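You operate a simulated robot arm through the tools that you are given. There is no shell and no other tool. Be economical: measure what you need, move in short steps, check, and stop when the job is done.

You run a simulated robot arm. Do the job below in one go: nothing can be reset, and whatever is moved stays where it is left.

## Task
Take the test plug with the smallest size on its label from the paste table and put it on the clear end of the pipe bench. Fetch the red capped pipe from the paste table and stand it on the brown terracotta tile. Put the dimmer plate on the free corner of the trestle bench. Put the warning sign on the paste table away on the corner end of the plywood table. Take the box of tray liners and leave it on the green border tile. Take the lump of plaster from the free corner of the trestle bench and leave it on the grey tile. Shut the top drawer. Lift the brush box lid open. Any order will do. Set down upright: capped pipe, warning sign, box of tray liners, lump of plaster.

Only the result counts: the job must be done as asked and must still hold three seconds after the hand-in. Knocking over, shifting, dropping, spilling or breaking anything else fails it. Lids that push on must go on centred and level and be pressed home; caps that screw on are set level and turned clockwise until they are tight.

## Robot
A 6-joint arm with a two-finger gripper on a trunk, on a base that drives. Base frame: it is fixed to the floor where the robot stands at the start and does not move with it; the origin is under the middle of the robot, x ahead of it, y to its left, z up; the surface under the hand at the start is at about z = 0.7. Lengths are in m, angles in degrees, forces in N, time in s.
With the tool pointing down near the work surface it reaches from about 0.3 to 0.74 m from the robot's upright axis, wherever it stands. Its first joint turns from -166.0 to 166.0 degrees. Places, roughly: box of tray liners [0.5, 0, 0.75]; brush box lid [0.5, -0.4, 0.8]; capped pipe [0.5, 0.25, 0.75]; clear end of the pipe bench (24x42 cm) [0.24, 2.62, 0.8]; corner end of the plywood table [-4, -1.2, 0.8]; dimmer plate [0.5, 0.5, 0.75]; free corner of the trestle bench [-1.4, 2.1, 0.8]; green border tile (10x10x1 cm) [0.5, 0.3, 0.7]; grey tile (13x13x1 cm) [-2.3, 0.1, 0.9]; lump of plaster (6x5x5 cm) [-1.4, 2.1, 0.8]; terracotta tile (13x13x1 cm) [0.5, -0.2, 0.7]; test plug [0.75, 0.25, 0.75]; top drawer [-1.1, 3.9, 0.8]; warning sign [0.5, 0.75, 0.75]. Payload 1.57 kg.
The TCP is the grasp point between the finger pads, 0.021 m short of the fingertips. In the tool frame z runs along the fingers and y along their closing line. The gripper opens to 0.07 m. The gripper's body begins 0.05 m behind the TCP.
Orientation is that of the tool frame in the base frame, as [roll, pitch, yaw] about the fixed x, y, z axes, in that order (R = Rz(yaw) Ry(pitch) Rx(roll)). With the fingers straight down and closing along the base's y, the tool's x points along the base's -x, its y along +y and its z along -z.

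## Interface
- The arm moves only by the tool apply_moves. Its argument "deltas" is a list of rows, each a list of 7 numbers: the shift along the tool's x, y, z in cm, then the turn, a rotation vector about the tool's x, y, z in degrees, then the closure, from 0 (fully open) to 1 (shut). In form: [[x, y, z, wx, wy, wz, gripper], ...]. A call has 1 to 12 rows; each row is the pose to reach, as a shift and turn from the pose commanded when the call began, along the tool's axes at that moment. Each row takes 0.2 s and may step no farther than 0.05 m and 8.6 degrees from the row before; otherwise, or with a gripper value out of range, the whole call is refused. A pose out of reach is approached as far as the arm can. The call stops where the force on the tool passes 40 N (or 10 N more than at its start, if that is more) or the arm is blocked; 0.2 s more then pass. Each finger halts on what it meets, pressing with about 21 N; the grip force reading is that of the motor and also rises with nothing between the fingers. The clock runs only during rows and for 0.2 s after the last one: add rows that repeat a pose to give the fingers time. It gives the time, the measured TCP pose, the force on the tool (base axes), the opening and the grip force at its end, in the units of the frame above (readings bear some noise), with the torque about the TCP (base axes, N m) and any sound that the robot's microphone picked up, and new pictures: "pictures" is both (left out), scene, wrist or none.
- Cameras (640 x 400 px; columns grow to the right, rows downward): "scene" is now at [0.0178, 0.1663, 1.4804]; the picture's right is [0.15, -0.99, 0.00], its down [-0.75, -0.11, -0.66] and it looks along [0.65, 0.10, -0.76] (base axes); focal length 276 px, centre (320, 200). "wrist" rides on the gripper at [0.079, 0.004, -0.081] in the tool frame; the picture's right is [-0.05, 1.00, 0.00], its down [-0.67, -0.04, -0.74] and it looks along [-0.74, -0.04, 0.67] (tool axes); focal length 256 px, centre (320, 200). There is no depth. A picture from a camera that has moved, and an enlarged one, comes with that camera's place and axes in the base frame and with its lens.
- steer(legs): drives the robot by 1 to 6 legs, each [ahead, left, turn to the left] in m, m and degrees, along the robot's own axes; the way and the turn of a leg run together, so that a leg with both is an arc; at most 1.5 m and 180 degrees a leg. The arm and the cameras ride along, it lands a little off, and it stops where it bumps. It gives what a move gives, and a new picture of the scene camera.
- pan_tilt(pan, tilt): turns the head with the scene camera to pan (to the left, within 155 degrees either way) and tilt (down, from -29 to 69), counted from straight ahead of the robot. It gives what a move gives, and a new picture of the scene camera.
- close_up(camera, box): a new picture of the part [left, top, right, bottom] of that camera's present view, enlarged. It takes no simulated time.
- job_done(): hands the job in; it is judged then, once.

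Work in short steps. Places have to be worked out from the pictures, the camera data and where the tool is seen: move nearer, look again, correct. Check each grasp and each placing, and mend what went wrong. You have 207 turns and 260 pictures in all, those below and enlarged ones among them. Open the gripper and draw the arm clear of the work before you hand the job in, unless the task says otherwise; then end with one line.

The tools are called after "Emit:" as a command line: name --pt "numbers of a row" for each row, then --argument value for the rest, lists and objects as JSON in quotes. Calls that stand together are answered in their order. apply_moves: Moves the arm, as the interface text tells. Its arguments: {"type":"object","properties":{"deltas":{"type":"array","items":{"type":"array","items":{"type":"number"}}},"pictures":{"type":"string","enum":["both","scene","wrist","none"]}},"required":["deltas"]} The other tools are called the same way: steer (legs) drives the base; pan_tilt (pan, tilt) turns the head that bears the scene camera; close_up (camera, box) takes an enlarged picture of a part of a camera's view; job_done () hands the job in.

At the start:

```text
time_s: 0.0
eef_pos: [0.3922, 0.0892, 1.0627]
tcp_rot: [-179.8, 0.0, -180.0]
contact_force: [0.9, 0.3, 0.1]
torque: [0.01, -0.03, 0.0]
gripper_width: 0.0702
finger_force: 0.1
robot x, y, heading: [0.0004, 0.0034, 0.2]
head pan, tilt: [8.5, 49.0]
```

scene: 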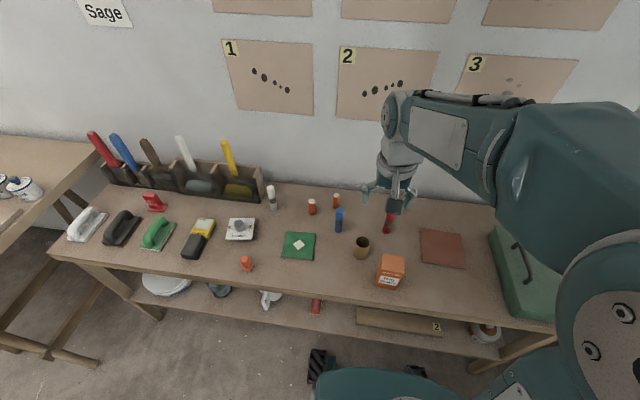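
wrist: 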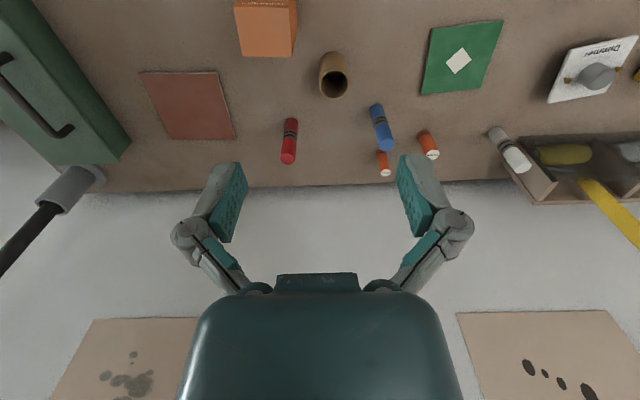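

The table shows the tiles, pipes, plugs and the brush box. I take close-ups to identify the items.

Emit:
close_up --camera "scene" --box '[220, 170, 480, 300]'

Emit:
close_up --camera "scene" --box '[50, 130, 270, 280]'

Emit:
close_up --camera "wrist" --box '[240, 60, 460, 200]'

```text
2.46 times, centred on (350, 235) of scene
camera zoom: at [0.0178, 0.1663, 1.4804], right [0.15, -0.99, 0.0], down [-0.75, -0.11, -0.66], along [0.65, 0.1, -0.76], focal length 678 px, centre (246, 114)
```

zoom: 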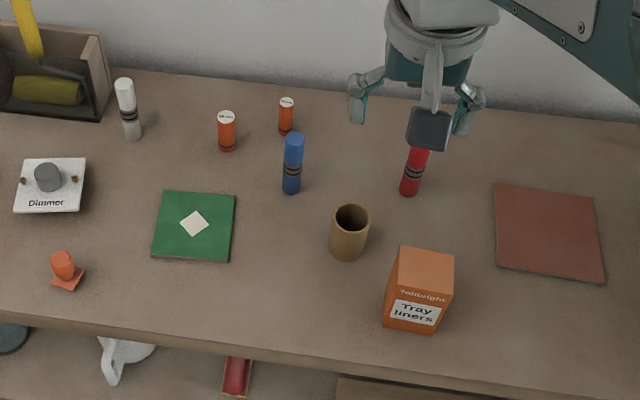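

```text
2.67 times, centred on (160, 205) of scene
camera zoom: at [0.0178, 0.1663, 1.4804], right [0.15, -0.99, 0.0], down [-0.75, -0.11, -0.66], along [0.65, 0.1, -0.76], focal length 735 px, centre (747, 187)
```

zoom: 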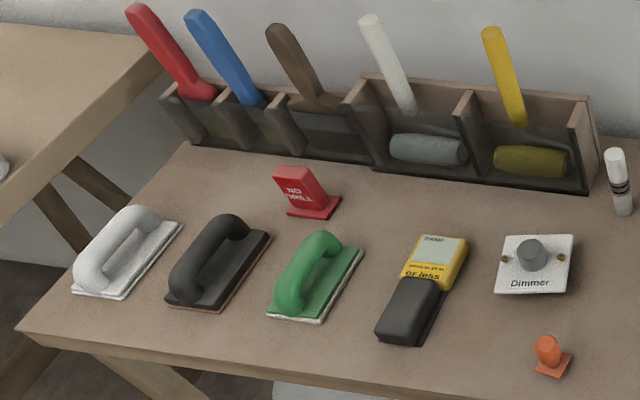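

```text
2.86 times, centred on (350, 130) of wrist
camera zoom: at [0.3126, 0.0936, 1.1441], right [0.05, 1.0, 0.0], down [0.67, -0.03, 0.74], along [0.74, -0.04, -0.67], focal length 731 px, centre (234, 400)
```

zoom: 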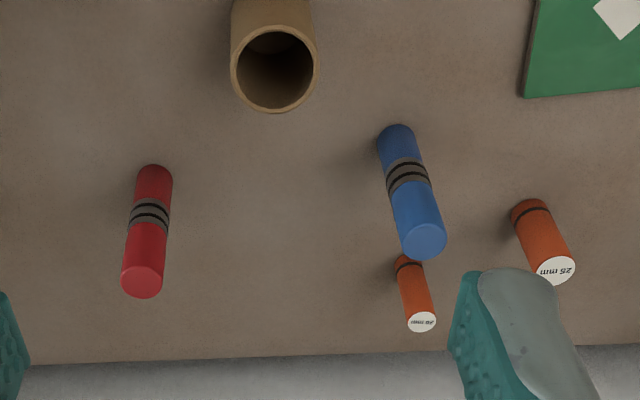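

Plugs' labels need reading later; first I look around to the right (brush box) and at the left.

Emit:
pan_tilt --pan -40 --tilt 45

Emit:
pan_tilt --pan 60 --tilt 25

Emit:
pan_tilt --pan 130 --tilt 20

Emit:
pan_tilt --pan -140 --tilt 20

```text
time_s: 1.2
eef_pos: [0.3914, 0.0894, 1.0631]
tcp_rot: [-179.9, 0.0, -180.0]
contact_force: [0.6, -0.9, -0.1]
torque: [-0.01, 0.01, 0.0]
gripper_width: 0.0702
finger_force: 0.1
robot x, y, heading: [0.0009, -0.0011, 0.2]
head pan, tilt: [-40.0, 45.0]
camera scene: at [0.0031, 0.1025, 1.486], right [-0.64, -0.77, 0.0], down [-0.54, 0.45, -0.71], along [0.54, -0.45, -0.71], focal length 276 px, centre (320, 200)
```

scene: 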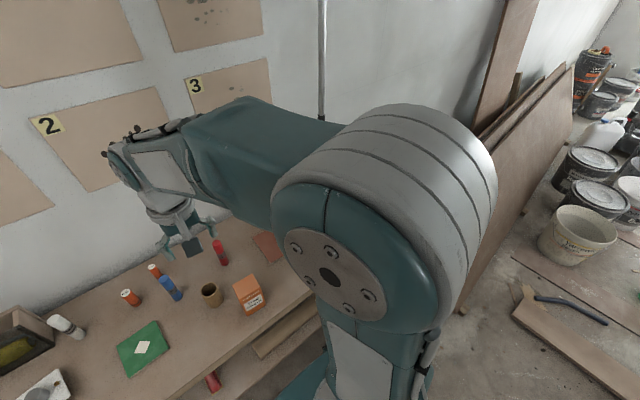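

```text
time_s: 2.9
eef_pos: [0.3919, 0.0895, 1.0632]
tcp_rot: [-179.9, -0.1, -179.9]
contact_force: [-0.5, -0.2, 0.5]
torque: [-0.03, 0.01, -0.03]
gripper_width: 0.07
finger_force: 0.1
robot x, y, heading: [0.0022, 0.001, -0.1]
head pan, tilt: [60.0, 25.0]
camera scene: at [-0.0131, 0.2346, 1.5165], right [0.87, -0.5, 0.0], down [-0.21, -0.37, -0.91], along [0.45, 0.78, -0.42], focal length 276 px, centre (320, 200)
```

scene: 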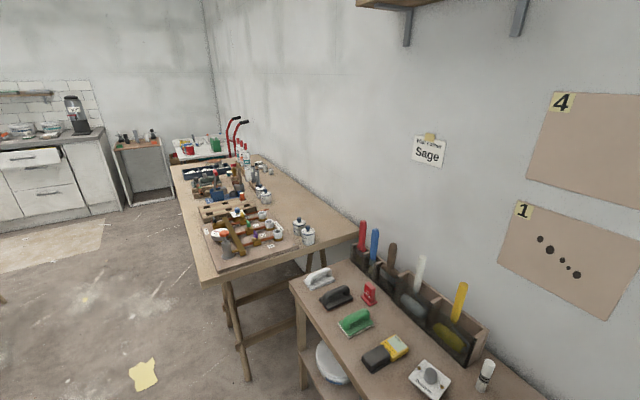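

```text
time_s: 4.3
eef_pos: [0.3926, 0.0904, 1.0639]
tcp_rot: [-179.9, 0.0, 179.9]
contact_force: [0.5, -0.2, 0.6]
torque: [0.0, 0.0, 0.04]
gripper_width: 0.07
finger_force: 0.1
robot x, y, heading: [0.0003, 0.0002, 0.4]
head pan, tilt: [130.0, 20.0]
camera scene: at [-0.119, 0.2262, 1.5247], right [0.77, 0.64, 0.0], down [0.22, -0.26, -0.94], along [-0.6, 0.72, -0.34], focal length 276 px, centre (320, 200)
```

scene: 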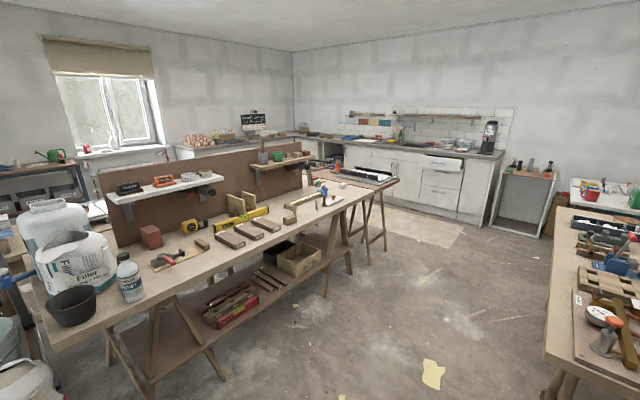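

```text
time_s: 8.1
eef_pos: [0.393, 0.0888, 1.064]
tcp_rot: [-179.9, 0.1, -179.9]
contact_force: [-0.5, 0.2, -1.2]
torque: [0.0, 0.04, 0.01]
gripper_width: 0.0701
finger_force: 0.0
robot x, y, heading: [-0.0001, -0.0025, 0.1]
head pan, tilt: [-140.0, 20.0]
camera scene: at [-0.1305, 0.0949, 1.5248], right [-0.64, 0.77, 0.0], down [0.26, 0.22, -0.94], along [-0.72, -0.6, -0.34], focal length 276 px, centre (320, 200)
```

scene: 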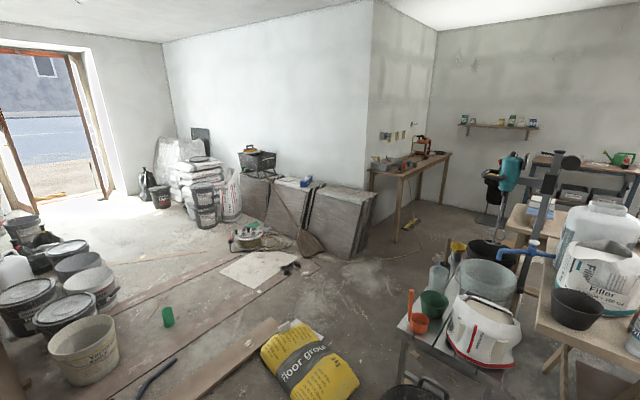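

The rooms are mapped; I start with the tray liners, estimated at (0.40, 0.03), top at about 0.80. I point the head back at the table and bring the hand above the box.

Emit:
pan_tilt --pan 8 --tilt 50

Emit:
apply_moves --pt "-0.5 -3 3 0 0 0 0" --pt "-1 -6 7 0 0 0 0" --pt "-1 -6 11 0 0 0 0" --pt "-1 -6 15 0 0 0 0" --pt "-1 -6 15 0 0 0 0" --pictures "both"

```text
time_s: 10.4
eef_pos: [0.3924, 0.0893, 1.0626]
tcp_rot: [-179.9, 0.0, 179.9]
contact_force: [0.3, -1.1, 0.3]
torque: [0.04, 0.01, -0.02]
gripper_width: 0.0699
finger_force: 0.1
robot x, y, heading: [0.0021, -0.0011, 0.1]
head pan, tilt: [8.0, 50.0]
camera scene: at [0.0171, 0.1655, 1.479], right [0.14, -0.99, 0.0], down [-0.76, -0.11, -0.64], along [0.64, 0.09, -0.77], focal length 276 px, centre (320, 200)
```

scene: 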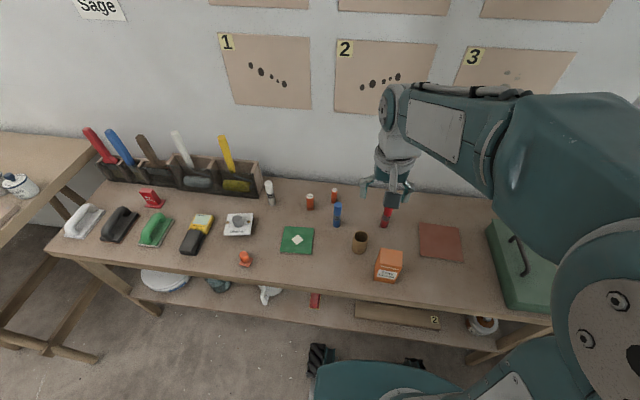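

```text
refused: row 2 steps farther than a row can; nothing moved
```

The second row was too long; I resend with shorter steps.

Emit:
apply_moves --pt "-0.5 -2 3 0 0 0 0" --pt "-1 -4 6 0 0 0 0" --pt "-1 -6 9 0 0 0 0" --pt "-1 -6 13 0 0 0 0" --pt "-1 -6 15 0 0 0 0" --pictures "both"

```text
time_s: 11.6
eef_pos: [0.403, 0.0289, 0.9138]
tcp_rot: [-180.0, 0.0, -179.9]
contact_force: [0.6, 0.6, 0.0]
torque: [0.02, 0.02, -0.03]
gripper_width: 0.0697
finger_force: 0.1
robot x, y, heading: [-0.0004, 0.0008, 0.1]
head pan, tilt: [8.0, 50.0]
camera scene: at [0.0174, 0.1653, 1.4791], right [0.14, -0.99, 0.0], down [-0.76, -0.11, -0.64], along [0.64, 0.09, -0.77], focal length 276 px, centre (320, 200)
camera wrist: at [0.3225, 0.0331, 0.9943], right [0.05, 1.0, 0.0], down [0.67, -0.03, 0.74], along [0.74, -0.04, -0.67], focal length 256 px, centre (320, 200)
```

scene: 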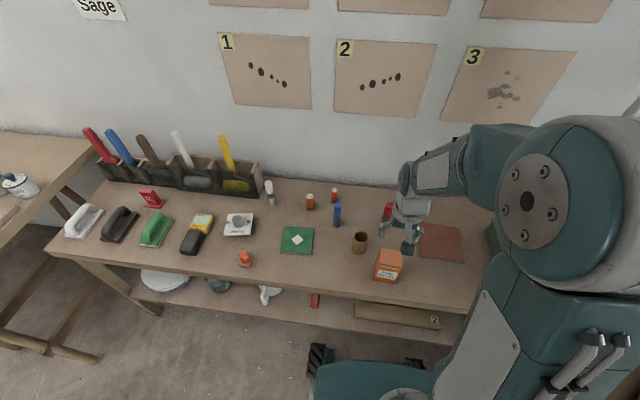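
wrist: 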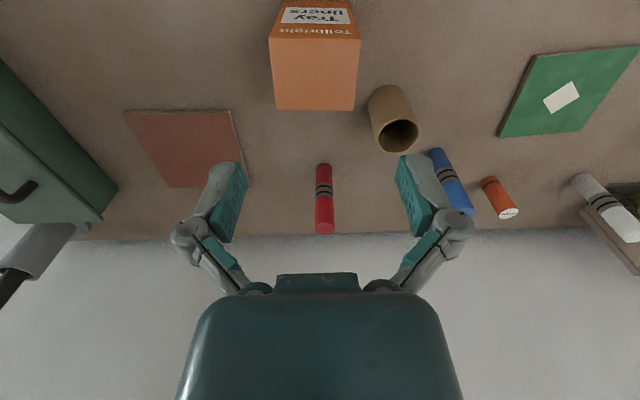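

The box is near under the hand; I zoom in on it to measure its width.

Emit:
close_up --camera "wrist" --box '[220, 0, 420, 125]'

Emit:
close_up --camera "scene" --box '[330, 220, 430, 290]'

```text
3.20 times, centred on (320, 62) of wrist
camera zoom: at [0.3225, 0.0331, 0.9943], right [0.05, 1.0, 0.0], down [0.67, -0.03, 0.74], along [0.74, -0.04, -0.67], focal length 819 px, centre (320, 640)
```

zoom: 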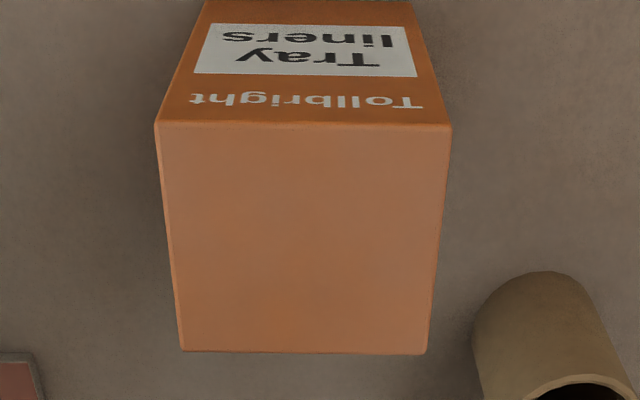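

```text
5.71 times, centred on (380, 255) of scene
camera zoom: at [0.0174, 0.1653, 1.4791], right [0.14, -0.99, 0.0], down [-0.76, -0.11, -0.64], along [0.64, 0.09, -0.77], focal length 1575 px, centre (-23, -114)
```

zoom: 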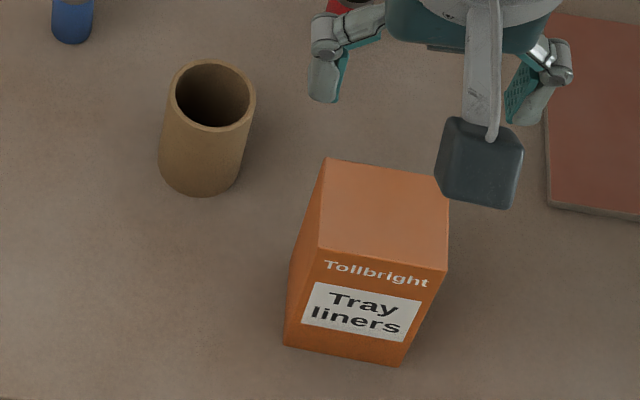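

Box centre is (0.399, 0.025), width about 6 cm across y, top about z 0.808. I lower astride it in two stages.

Emit:
apply_moves --pt "0.4 -0.4 4 0 0 0 0" --pt "0.4 -0.4 8 0 0 0 0" --pt "0.4 -0.4 8 0 0 0 0" --pictures "wrist"

```text
time_s: 12.4
eef_pos: [0.3985, 0.021, 0.8286]
tcp_rot: [179.9, 0.0, 180.0]
contact_force: [0.3, 0.0, 0.9]
torque: [0.01, 0.04, 0.01]
gripper_width: 0.0699
finger_force: 0.0
robot x, y, heading: [0.0025, 0.0035, -0.1]
head pan, tilt: [8.0, 50.0]
camera wrist: at [0.3196, 0.0255, 0.911], right [0.05, 1.0, 0.0], down [0.67, -0.03, 0.74], along [0.74, -0.04, -0.67], focal length 256 px, centre (320, 200)
```

wrist: 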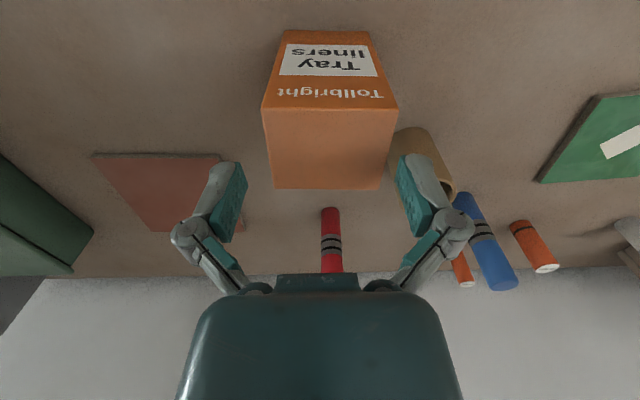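

The box sits about 3.5 mm to the +y side of the fingers' middle; I correct and go down.

Emit:
apply_moves --pt "0 0.35 1 0 0 0 0" --pt "0 0.35 2.5 0 0 0 0" --pt "0 0.35 2.5 0 0 0 0" --pictures "wrist"

```text
time_s: 13.2
eef_pos: [0.3992, 0.0256, 0.8071]
tcp_rot: [-179.9, -0.1, -180.0]
contact_force: [0.2, -0.5, 0.2]
torque: [0.0, -0.02, 0.0]
gripper_width: 0.0694
finger_force: 0.2
robot x, y, heading: [0.0006, -0.0004, 0.2]
head pan, tilt: [8.0, 50.0]
camera wrist: at [0.3191, 0.0304, 0.888], right [0.05, 1.0, 0.0], down [0.67, -0.03, 0.74], along [0.74, -0.04, -0.67], focal length 256 px, centre (320, 200)
```

wrist: 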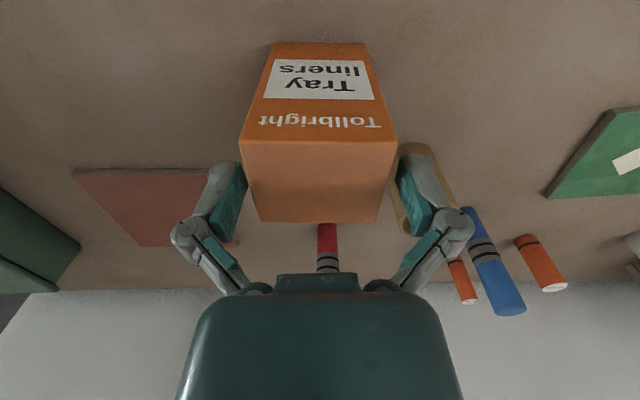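

Centred now, with clearance. I lower 3 cm further and close.

Emit:
apply_moves --pt "0 0 1.5 0 0 0 0" --pt "0 0 2.8 0 0 0 0" --pt "0 0 2.8 0 0 0 0.5" --pt "0 0 2.8 0 0 0 1" --pt "0 0 2.8 0 0 0 1" --pictures "wrist"

```text
time_s: 14.4
eef_pos: [0.3986, 0.0284, 0.7784]
tcp_rot: [-179.9, -0.1, 180.0]
contact_force: [-0.6, 2.3, 8.5]
torque: [0.04, -0.05, -0.06]
gripper_width: 0.0598
finger_force: 21.2
robot x, y, heading: [-0.0005, 0.0018, 0.1]
head pan, tilt: [8.0, 50.0]
camera wrist: at [0.3191, 0.0331, 0.8603], right [0.05, 1.0, 0.0], down [0.67, -0.03, 0.74], along [0.74, -0.04, -0.67], focal length 256 px, centre (320, 200)
```

wrist: 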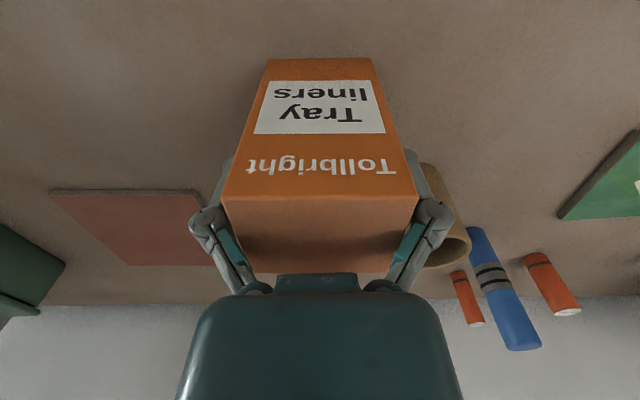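

Gripped at 5.98 cm. I lift 12 cm and move over towards the green tile.

Emit:
apply_moves --pt "0 0 -4 0 0 0 1" --pt "0 0 -8 0 0 0 1" --pt "0 0 -12 0 0 0 1" --pt "0 0 -16 0 0 0 1" --pt "-1 4 -16 0 0 0 1" --pt "-2 8 -16 0 0 0 1" --pt "-3 12 -16 0 0 0 1" --pt "-4 16 -16 0 0 0 1" --pt "-4 20 -16 0 0 0 1" --pt "-4 20 -16 0 0 0 1" --pictures "both"

```text
time_s: 16.6
eef_pos: [0.4369, 0.2312, 0.9421]
tcp_rot: [-179.9, -0.1, -180.0]
contact_force: [0.4, -0.7, -0.2]
torque: [0.0, -0.04, -0.01]
gripper_width: 0.0596
finger_force: 20.6
robot x, y, heading: [-0.0014, 0.0003, -0.2]
head pan, tilt: [8.0, 50.0]
camera scene: at [0.0176, 0.1664, 1.4789], right [0.14, -0.99, 0.0], down [-0.76, -0.11, -0.64], along [0.64, 0.09, -0.77], focal length 276 px, centre (320, 200)
camera wrist: at [0.3576, 0.2363, 1.0228], right [0.05, 1.0, 0.0], down [0.67, -0.04, 0.74], along [0.74, -0.04, -0.67], focal length 256 px, centre (320, 200)
```

scene: 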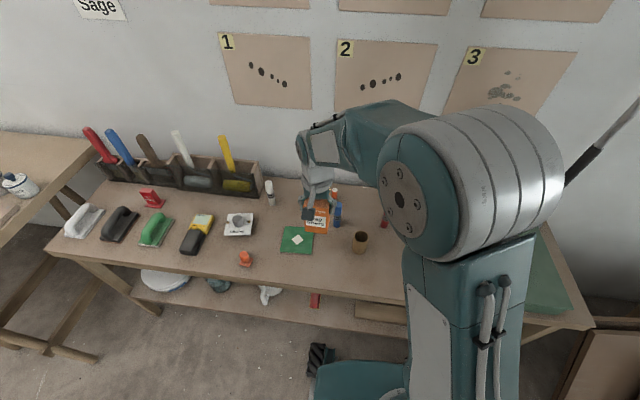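
wrist: 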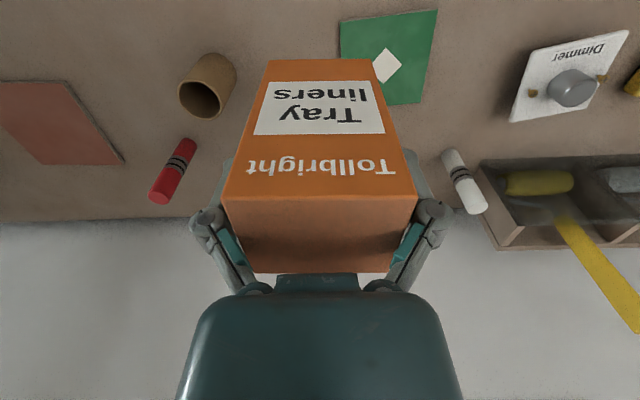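

The diamond centre is at about (0.475, 0.308). I move above it and lower to a few cm above.

Emit:
apply_moves --pt "-2 4 0 0 0 0 1" --pt "-3.7 7.7 0 0 0 0 1" --pt "-3.7 7.7 4 0 0 0 1" --pt "-3.7 7.7 8 0 0 0 1" --pt "-3.7 7.7 12.5 0 0 0 1" --pt "-3.7 7.7 12.5 0 0 0 1" --pictures "scene"

Emit:
close_up --camera "scene" --box '[250, 180, 350, 280]'

```text
time_s: 18.0
eef_pos: [0.4744, 0.3088, 0.8137]
tcp_rot: [-179.9, 0.0, 180.0]
contact_force: [0.5, -0.3, -1.4]
torque: [0.01, -0.01, 0.03]
gripper_width: 0.0599
finger_force: 21.1
robot x, y, heading: [-0.0025, -0.0032, 0.2]
head pan, tilt: [8.0, 50.0]
camera scene: at [0.018, 0.1676, 1.4788], right [0.14, -0.99, 0.0], down [-0.76, -0.11, -0.64], along [0.64, 0.09, -0.77], focal length 276 px, centre (320, 200)
```

scene: 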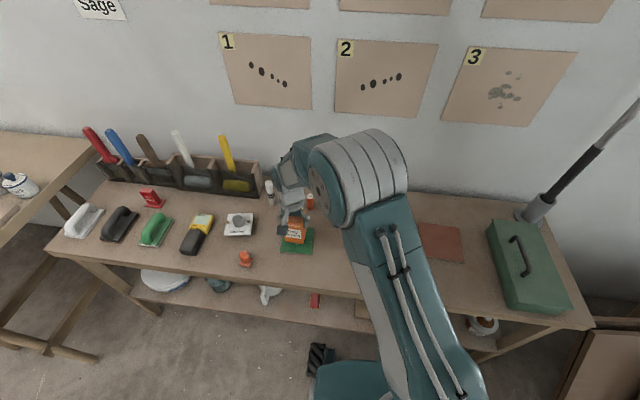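

```text
4.00 times, centred on (300, 230) of scene
camera zoom: at [0.018, 0.1676, 1.4788], right [0.14, -0.99, 0.0], down [-0.76, -0.11, -0.64], along [0.64, 0.09, -0.77], focal length 1102 px, centre (400, 80)
```

zoom: 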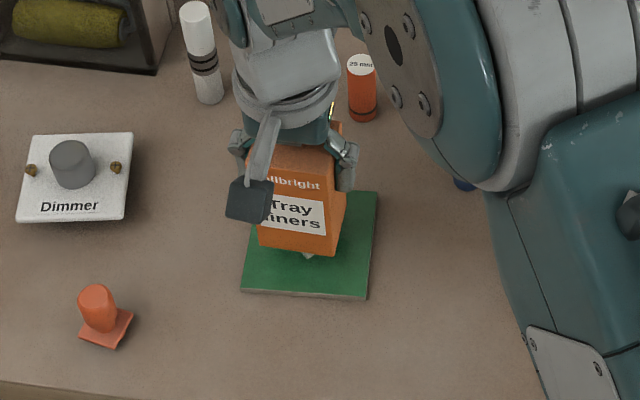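

It lines up over the tile. I lower the remaining 2.5 cm gently.

Emit:
apply_moves --pt "0 0 1 0 0 0 1" --pt "0 0 1.8 0 0 0 1" --pt "0 0 2.3 0 0 0 1" --pt "0 0 2.5 0 0 0 1" --pictures "none"

Emit:
close_up --camera "scene" --box '[250, 180, 350, 280]'

```text
time_s: 19.0
eef_pos: [0.4759, 0.3048, 0.7897]
tcp_rot: [-179.9, 0.1, -180.0]
contact_force: [-0.2, 0.9, -1.1]
torque: [-0.04, -0.01, 0.0]
gripper_width: 0.0596
finger_force: 21.2
robot x, y, heading: [-0.001, 0.0003, -0.1]
head pan, tilt: [8.0, 50.0]
```

```text
4.00 times, centred on (300, 230) of scene
camera zoom: at [0.018, 0.1671, 1.4788], right [0.14, -0.99, 0.0], down [-0.76, -0.11, -0.64], along [0.64, 0.09, -0.77], focal length 1102 px, centre (400, 80)
```

zoom: 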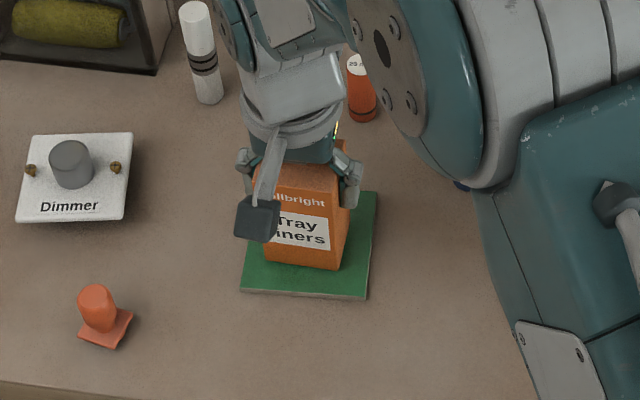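

No contact yet; I creep down with small steps.

Emit:
apply_moves --pt "0 0 0.2 0 0 0 1" --pt "0 0 0.4 0 0 0 1" --pictures "none"

```text
time_s: 19.6
eef_pos: [0.4746, 0.3066, 0.787]
tcp_rot: [-180.0, 0.1, -180.0]
contact_force: [-2.2, -0.5, 9.2]
torque: [-0.2, 0.08, -0.06]
gripper_width: 0.0598
finger_force: 21.5
robot x, y, heading: [-0.0022, -0.0036, 0.0]
head pan, tilt: [8.0, 50.0]
```

Contact (9 N). I release and retreat upward.

Emit:
apply_moves --pt "0 0 0 0 0 0 0.5" --pt "0 0 0 0 0 0 0" --pt "0 0 0 0 0 0 0" --pt "0 0 -4 0 0 0 0" --pt "0 0 -8 0 0 0 0" --pt "0 0 -12 0 0 0 0" --pt "0 0 -16 0 0 0 0" --pt "0 0 -16 0 0 0 0" --pictures "both"

```text
time_s: 21.4
eef_pos: [0.4747, 0.3056, 0.9492]
tcp_rot: [-179.9, -0.1, -179.9]
contact_force: [-0.4, 0.0, -0.9]
torque: [0.02, -0.03, -0.02]
gripper_width: 0.0698
finger_force: 0.1
robot x, y, heading: [0.0006, 0.0032, 0.2]
head pan, tilt: [8.0, 50.0]
camera scene: at [0.0177, 0.1667, 1.4789], right [0.14, -0.99, 0.0], down [-0.76, -0.11, -0.64], along [0.64, 0.09, -0.77], focal length 276 px, centre (320, 200)
camera wrist: at [0.3957, 0.3095, 1.0297], right [0.05, 1.0, 0.0], down [0.67, -0.03, 0.74], along [0.74, -0.04, -0.67], focal length 256 px, centre (320, 200)
```

scene: 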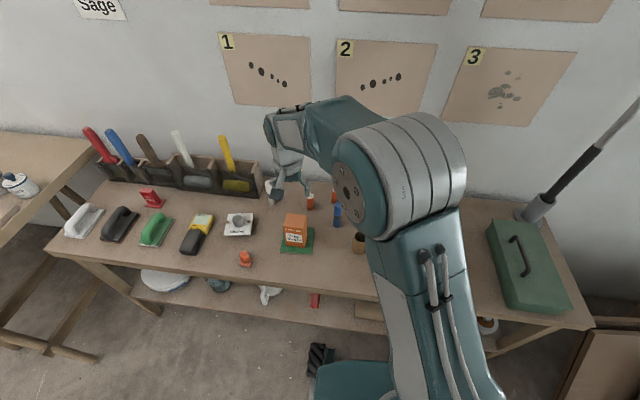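
wrist: 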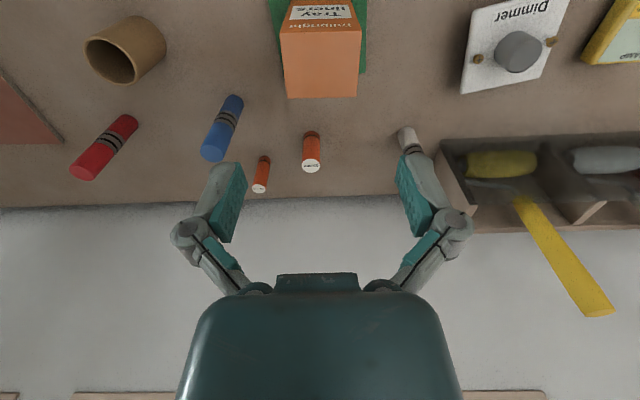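

Box placed on the green tile. I read the plug labels now, plus the brush box.

Emit:
close_up --camera "wrist" --box '[240, 120, 340, 200]'

Emit:
close_up --camera "scene" --box '[295, 180, 355, 220]'

Emit:
close_up --camera "scene" --box '[470, 190, 590, 320]'

```text
5.00 times, centred on (290, 160) of wrist
camera zoom: at [0.3957, 0.3095, 1.0297], right [0.05, 1.0, 0.0], down [0.67, -0.03, 0.74], along [0.74, -0.04, -0.67], focal length 1280 px, centre (470, 400)
```

zoom: 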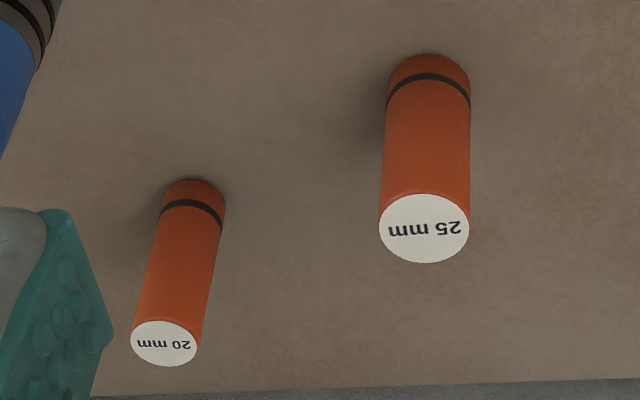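

```text
10.00 times, centred on (325, 200) of scene
camera zoom: at [0.0177, 0.1667, 1.4789], right [0.14, -0.99, 0.0], down [-0.76, -0.11, -0.64], along [0.64, 0.09, -0.77], focal length 2756 px, centre (270, 200)
```

zoom: 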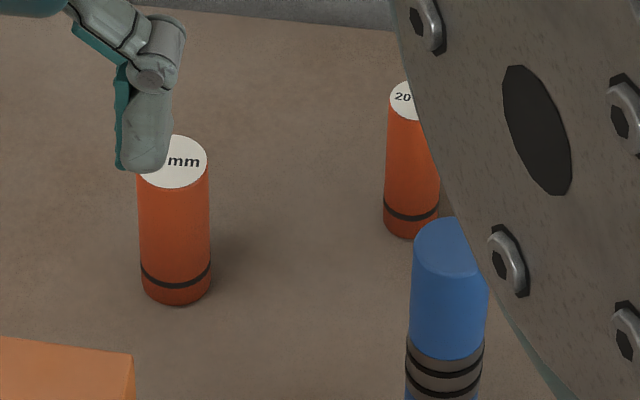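

```text
3.08 times, centred on (530, 255) of scene
camera zoom: at [0.0177, 0.1667, 1.4789], right [0.14, -0.99, 0.0], down [-0.76, -0.11, -0.64], along [0.64, 0.09, -0.77], focal length 848 px, centre (-326, 31)
```

zoom: 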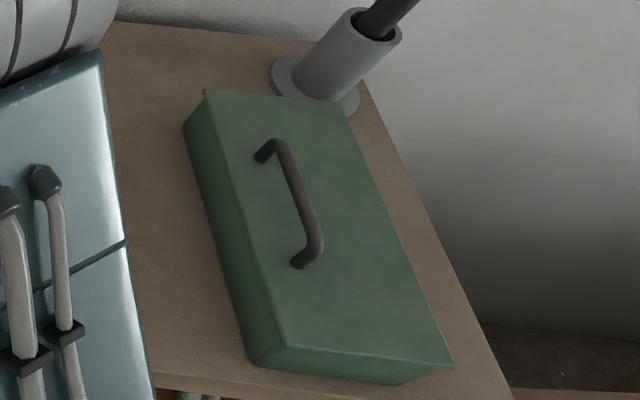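

The 20 mm plug (right of the 25 mm one) is the target. Now the red pipe, base at about (0.579, 0.022), top about z 0.80: I move above it.

Emit:
apply_moves --pt "-1 -4 0 0 0 0 0" --pt "-2 -8 0 0 0 0 0" --pt "-3 -12 0 0 0 0 0" --pt "-4 -16 0 0 0 0 0" --pt "-5 -20 0 0 0 0 0" --pt "-6 -24 0 0 0 0 0" --pt "-8 -28 0 0 0 0 0" --pt "-8 -28.4 3 0 0 0 0" --pt "-8 -28.4 3 0 0 0 0" --pictures "both"

```text
time_s: 23.4
eef_pos: [0.5562, 0.0231, 0.9181]
tcp_rot: [-179.9, -0.2, -180.0]
contact_force: [-0.4, 0.1, -0.1]
torque: [-0.02, 0.01, 0.0]
gripper_width: 0.07
finger_force: 0.1
robot x, y, heading: [-0.0005, 0.0003, 0.0]
head pan, tilt: [8.0, 50.0]
camera scene: at [0.0181, 0.1654, 1.479], right [0.14, -0.99, 0.0], down [-0.76, -0.11, -0.64], along [0.64, 0.09, -0.77], focal length 276 px, centre (320, 200)
camera wrist: at [0.4767, 0.028, 0.9991], right [0.05, 1.0, 0.0], down [0.67, -0.03, 0.74], along [0.74, -0.04, -0.67], focal length 256 px, centre (320, 200)
```

scene: 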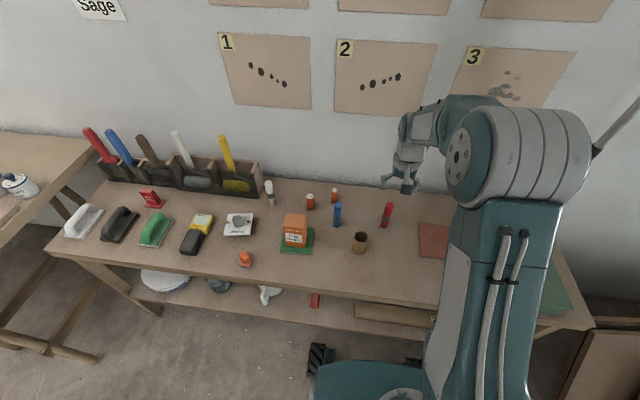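
wrist: 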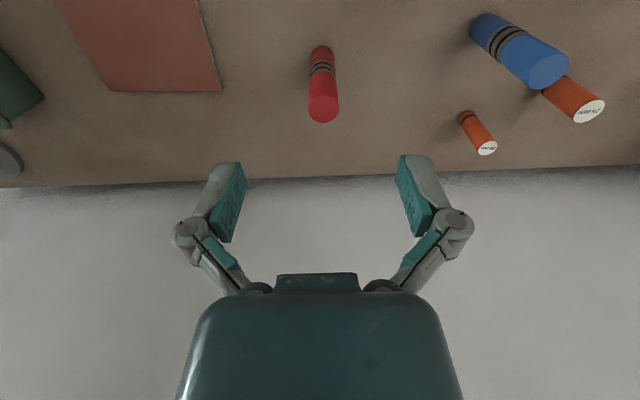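

Red pipe at about (0.577, 0.0235), top ~0.81. I descend astride it to TCP z 0.775 in two stages.

Emit:
apply_moves --pt "-2.1 0 4 0 0 0 0" --pt "-2.1 0 8 0 0 0 0" --pt "-2.1 0 11 0 0 0 0" --pt "-2.1 0 11 0 0 0 0" --pictures "both"

```text
time_s: 24.4
eef_pos: [0.5766, 0.0224, 0.808]
tcp_rot: [-180.0, 0.1, 180.0]
contact_force: [0.6, 0.9, 0.0]
torque: [0.0, 0.0, -0.01]
gripper_width: 0.0703
finger_force: 0.3
robot x, y, heading: [-0.001, 0.0044, 0.2]
head pan, tilt: [8.0, 50.0]
camera scene: at [0.0184, 0.1653, 1.479], right [0.14, -0.99, 0.0], down [-0.76, -0.11, -0.64], along [0.64, 0.09, -0.77], focal length 276 px, centre (320, 200)
camera wrist: at [0.4972, 0.0277, 0.8886], right [0.05, 1.0, 0.0], down [0.67, -0.03, 0.74], along [0.74, -0.04, -0.67], focal length 256 px, centre (320, 200)
```

scene: 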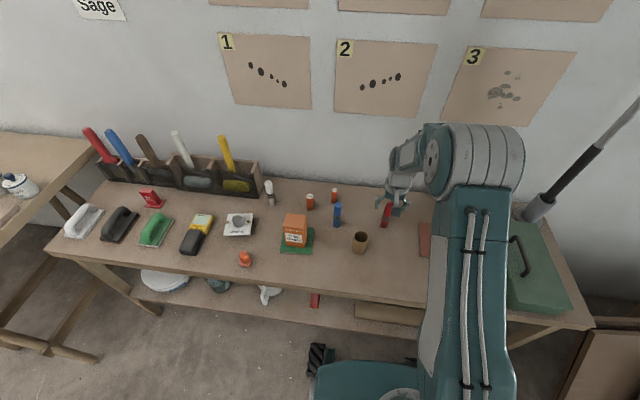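
wrist: 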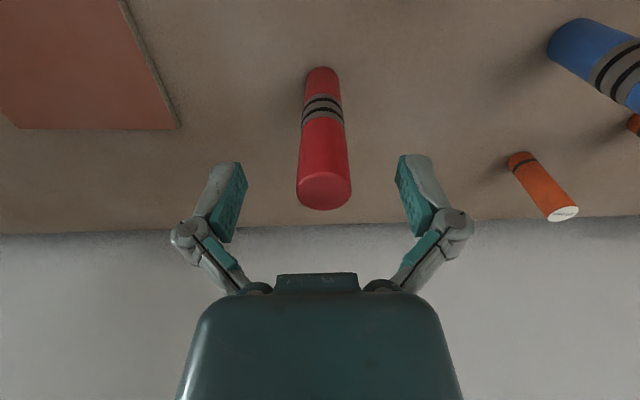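

Well centred. I lower 3.3 cm and close.

Emit:
apply_moves --pt "0 0 2 0 0 0 0" --pt "0 0 3.3 0 0 0 0" --pt "0 0 3.3 0 0 0 0.5" --pt "0 0 3.3 0 0 0 1" --pt "0 0 3.3 0 0 0 1" --pt "0 0 3.3 0 0 0 1" --pictures "wrist"

```text
time_s: 25.8
eef_pos: [0.5772, 0.0228, 0.7743]
tcp_rot: [-179.9, 0.0, -180.0]
contact_force: [-0.2, 0.3, 7.5]
torque: [-0.01, -0.11, 0.0]
gripper_width: 0.0243
finger_force: 21.2
robot x, y, heading: [0.0025, -0.0015, -0.1]
head pan, tilt: [8.0, 50.0]
camera wrist: at [0.4963, 0.0275, 0.8554], right [0.05, 1.0, 0.0], down [0.67, -0.03, 0.75], along [0.74, -0.04, -0.67], focal length 256 px, centre (320, 200)
```

wrist: 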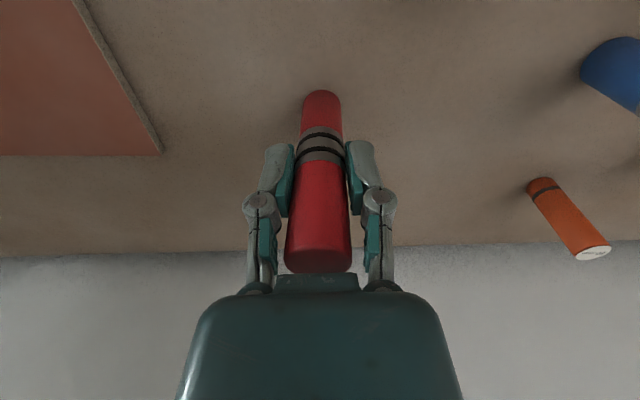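

Gripped at 2.4 cm. I lift 12 cm and shift partway toward the terracotta tile to look.

Emit:
apply_moves --pt "0 0 -4 0 0 0 1" --pt "0 0 -8 0 0 0 1" --pt "0 0 -12 0 0 0 1" --pt "1 -4 -14 0 0 0 1" --pt "2 -8 -14 0 0 0 1" --pt "3 -10 -14 0 0 0 1" --pt "3 -10 -14 0 0 0 1" --pictures "both"

```text
time_s: 27.4
eef_pos: [0.5454, -0.0781, 0.9123]
tcp_rot: [179.9, -0.1, 179.9]
contact_force: [-0.3, -0.9, 0.4]
torque: [0.0, 0.01, -0.02]
gripper_width: 0.0241
finger_force: 20.8
robot x, y, heading: [-0.0009, 0.0023, 0.2]
head pan, tilt: [8.0, 50.0]
camera scene: at [0.0181, 0.165, 1.4791], right [0.14, -0.99, 0.0], down [-0.76, -0.11, -0.64], along [0.64, 0.09, -0.77], focal length 276 px, centre (320, 200)
camera wrist: at [0.4658, -0.0745, 0.9938], right [0.05, 1.0, 0.0], down [0.67, -0.04, 0.74], along [0.74, -0.04, -0.67], focal length 256 px, centre (320, 200)
```

scene: 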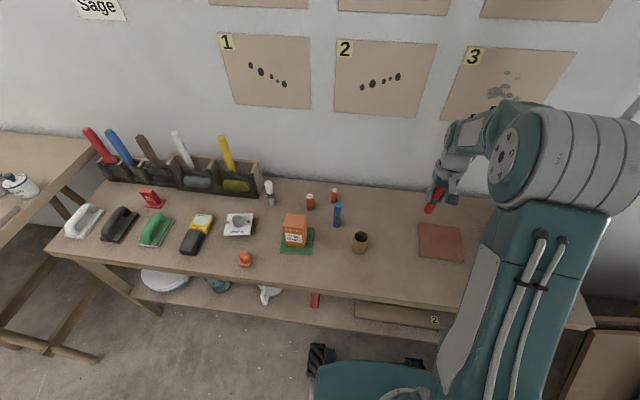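
wrist: 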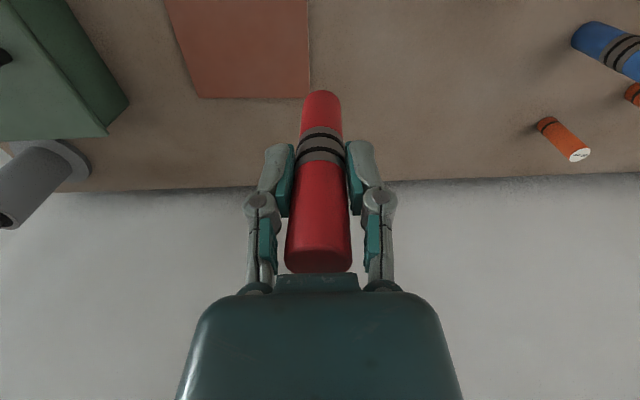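

Tile centre at about (0.535, -0.155). I carry the pipe there and lower to just above it.

Emit:
apply_moves --pt "1.1 -4 0 0 0 0 1" --pt "1.1 -7.7 0 0 0 0 1" --pt "1.1 -7.7 4 0 0 0 1" --pt "1.1 -7.7 8 0 0 0 1" --pt "1.1 -7.7 11.8 0 0 0 1" --pt "1.1 -7.7 11.8 0 0 0 1" --pictures "both"

```text
time_s: 28.8
eef_pos: [0.5344, -0.1586, 0.7974]
tcp_rot: [-179.9, 0.0, -179.9]
contact_force: [0.5, 0.7, -0.7]
torque: [-0.04, -0.01, 0.0]
gripper_width: 0.024
finger_force: 21.0
robot x, y, heading: [-0.0008, 0.0018, -0.1]
head pan, tilt: [8.0, 50.0]
camera scene: at [0.0183, 0.164, 1.4792], right [0.14, -0.99, 0.0], down [-0.76, -0.11, -0.64], along [0.64, 0.09, -0.77], focal length 276 px, centre (320, 200)
camera wrist: at [0.4549, -0.1538, 0.8776], right [0.05, 1.0, 0.0], down [0.67, -0.04, 0.74], along [0.74, -0.04, -0.67], focal length 256 px, centre (320, 200)
```

scene: 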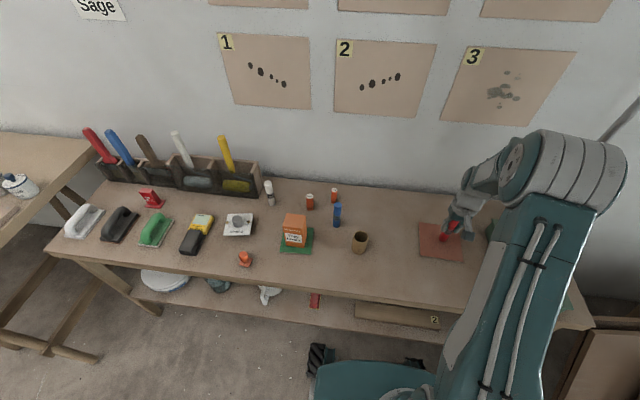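
wrist: 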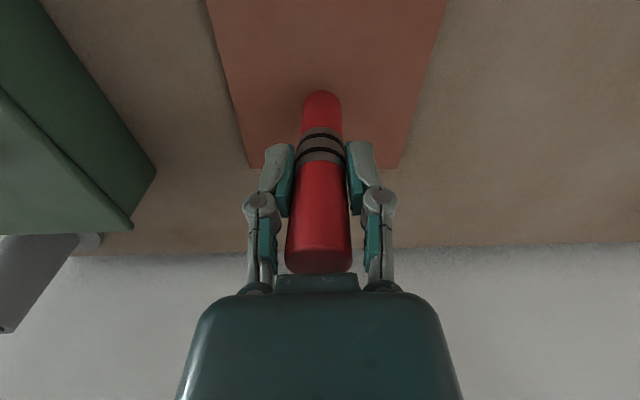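

Centred over the tile. I creep down to contact.

Emit:
apply_moves --pt "0 0 0.6 0 0 0 1" --pt "0 0 1.0 0 0 0 1" --pt "0 0 1.3 0 0 0 1" --pictures "none"

```text
time_s: 29.6
eef_pos: [0.5345, -0.1565, 0.7831]
tcp_rot: [180.0, 0.0, 180.0]
contact_force: [-1.0, -0.8, 2.7]
torque: [-0.04, 0.05, -0.04]
gripper_width: 0.0243
finger_force: 21.5
robot x, y, heading: [-0.0014, -0.0021, 0.1]
head pan, tilt: [8.0, 50.0]
```

Light contact. One more 1.5 mm then release and rise.

Emit:
apply_moves --pt "0 0 0.15 0 0 0 1" --pt "0 0 0.15 0 0 0 1" --pt "0 0 0.1 0 0 0 0.7" --pt "0 0 0.1 0 0 0 0.3" --pt "0 0 0.1 0 0 0 0" --pt "0 0 0.1 0 0 0 0" --pt "0 0 -3 0 0 0 0" --pt "0 0 -7 0 0 0 0" --pt "0 0 -11 0 0 0 0" --pt "0 0 -15 0 0 0 0" --pt "0 0 -19 0 0 0 0" --pt "0 0 -19 0 0 0 0" --pictures "wrist"

```text
time_s: 32.2
eef_pos: [0.5351, -0.1541, 0.9704]
tcp_rot: [-180.0, -0.1, 180.0]
contact_force: [-0.6, -0.3, -0.3]
torque: [-0.02, 0.0, -0.01]
gripper_width: 0.0698
finger_force: 0.1
robot x, y, heading: [0.0033, 0.002, -0.0]
head pan, tilt: [8.0, 50.0]
camera wrist: at [0.4553, -0.1506, 1.052], right [0.05, 1.0, 0.0], down [0.67, -0.04, 0.74], along [0.74, -0.04, -0.67], focal length 256 px, centre (320, 200)
```

wrist: 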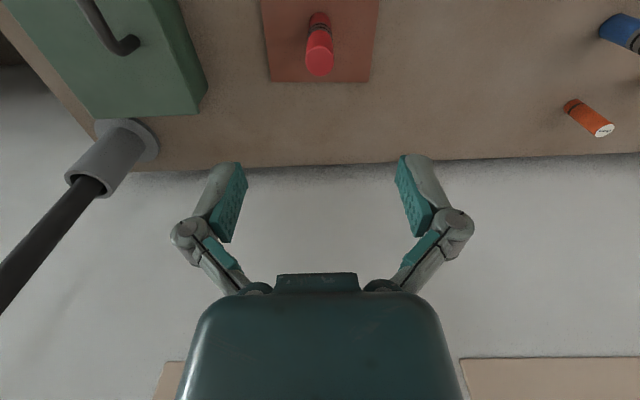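

The pipe stands on the tile. Next the brush box: the handle seems to run along x near the +y edge; I move above it for a look.

Emit:
apply_moves --pt "2 -4 0 0 0 0 0" --pt "4 -8 0 0 0 0 0" --pt "6 -12 0 0 0 0 0" --pt "7 -16 0 0 0 0 0" --pt "8 -19 0 0 0 0 0" --pt "8 -19 0 0 0 0 0" --pictures "wrist"

Emit:
pan_tilt --pan -25 --tilt 50

```text
time_s: 33.6
eef_pos: [0.456, -0.348, 0.9719]
tcp_rot: [179.9, -0.1, -180.0]
contact_force: [0.1, 0.1, -0.2]
torque: [-0.03, -0.03, -0.01]
gripper_width: 0.0701
finger_force: 0.1
robot x, y, heading: [-0.0031, 0.0003, -0.2]
head pan, tilt: [8.0, 50.0]
camera wrist: at [0.3756, -0.3432, 1.0525], right [0.05, 1.0, 0.0], down [0.67, -0.04, 0.74], along [0.74, -0.04, -0.67], focal length 256 px, centre (320, 200)
```

wrist: 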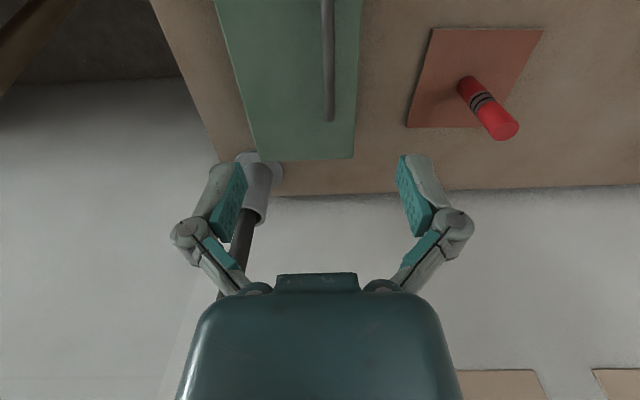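

```text
time_s: 34.6
eef_pos: [0.4563, -0.3473, 0.9716]
tcp_rot: [-179.9, -0.1, 180.0]
contact_force: [-0.2, -0.1, 0.0]
torque: [0.04, -0.01, 0.02]
gripper_width: 0.07
finger_force: 0.1
robot x, y, heading: [0.0012, -0.0014, -0.2]
head pan, tilt: [-25.0, 50.0]
camera scene: at [0.0112, 0.12, 1.4793], right [-0.42, -0.91, 0.0], down [-0.7, 0.32, -0.64], along [0.58, -0.27, -0.77], focal length 276 px, centre (320, 200)
```

scene: 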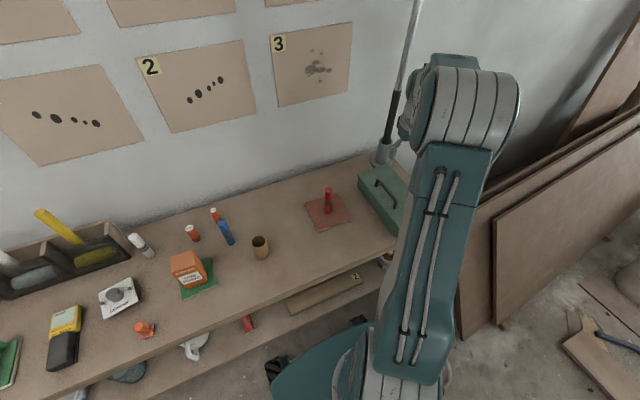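

Handle at y≈-0.34, lid spans y -0.307 to -0.45. I move nearer to see the handle height.

Emit:
apply_moves --pt "0 0.7 4 0 0 0 0" --pt "0 0.7 8 0 0 0 0" --pt "0 0.7 11 0 0 0 0" --pt "0 0.7 11 0 0 0 0" --pictures "wrist"

```text
time_s: 35.6
eef_pos: [0.4538, -0.3424, 0.8589]
tcp_rot: [180.0, -0.1, -179.9]
contact_force: [0.3, -0.7, 0.4]
torque: [0.02, 0.01, -0.05]
gripper_width: 0.0699
finger_force: 0.0
robot x, y, heading: [0.0008, -0.0002, -0.1]
head pan, tilt: [-25.0, 50.0]
camera wrist: at [0.374, -0.3375, 0.94], right [0.05, 1.0, 0.0], down [0.67, -0.04, 0.74], along [0.74, -0.04, -0.67], focal length 256 px, centre (320, 200)
```

wrist: 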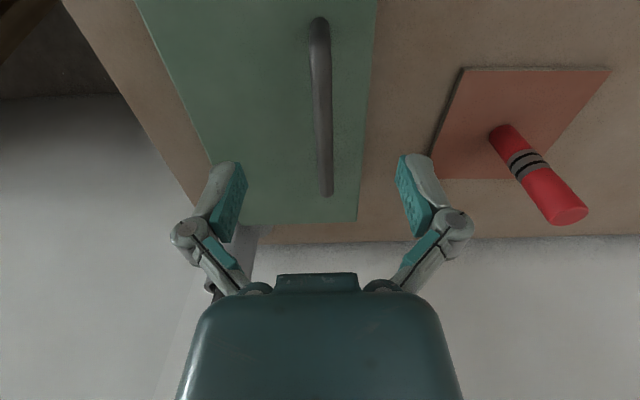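

Bar centre is about z 0.788, x 0.41–0.53, y -0.34; lid top ~0.762. I lower to grip the bar's middle.

Emit:
apply_moves --pt "-1.5 0.1 3 0 0 0 0" --pt "-1.8 0.1 5 0 0 0 0" --pt "-1.8 0.1 6.3 0 0 0 0" --pt "-1.8 0.1 6.3 0 0 0 0.4" --pt "-1.8 0.1 6.3 0 0 0 0.8" --pt "-1.8 0.1 6.3 0 0 0 1" --pt "-1.8 0.1 6.3 0 0 0 1" --pictures "wrist"

```text
time_s: 37.2
eef_pos: [0.4724, -0.3398, 0.7969]
tcp_rot: [-180.0, 0.0, 179.9]
contact_force: [-0.6, -0.7, 5.0]
torque: [-0.02, 0.0, 0.02]
gripper_width: 0.0105
finger_force: 31.7
robot x, y, heading: [0.0019, 0.0007, 0.2]
head pan, tilt: [-25.0, 50.0]
camera wrist: at [0.3925, -0.3357, 0.8775], right [0.05, 1.0, 0.0], down [0.67, -0.04, 0.74], along [0.74, -0.04, -0.67], focal length 256 px, centre (320, 200)
```

wrist: 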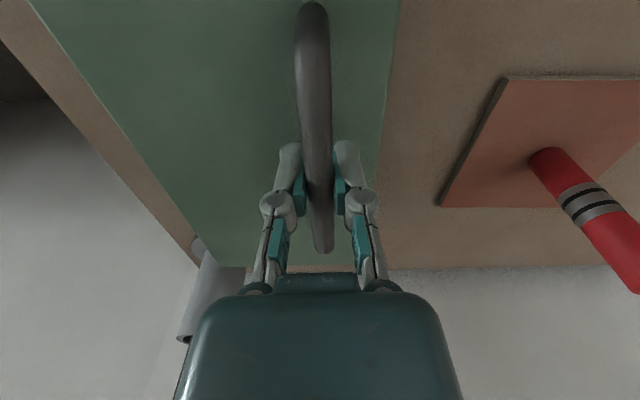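

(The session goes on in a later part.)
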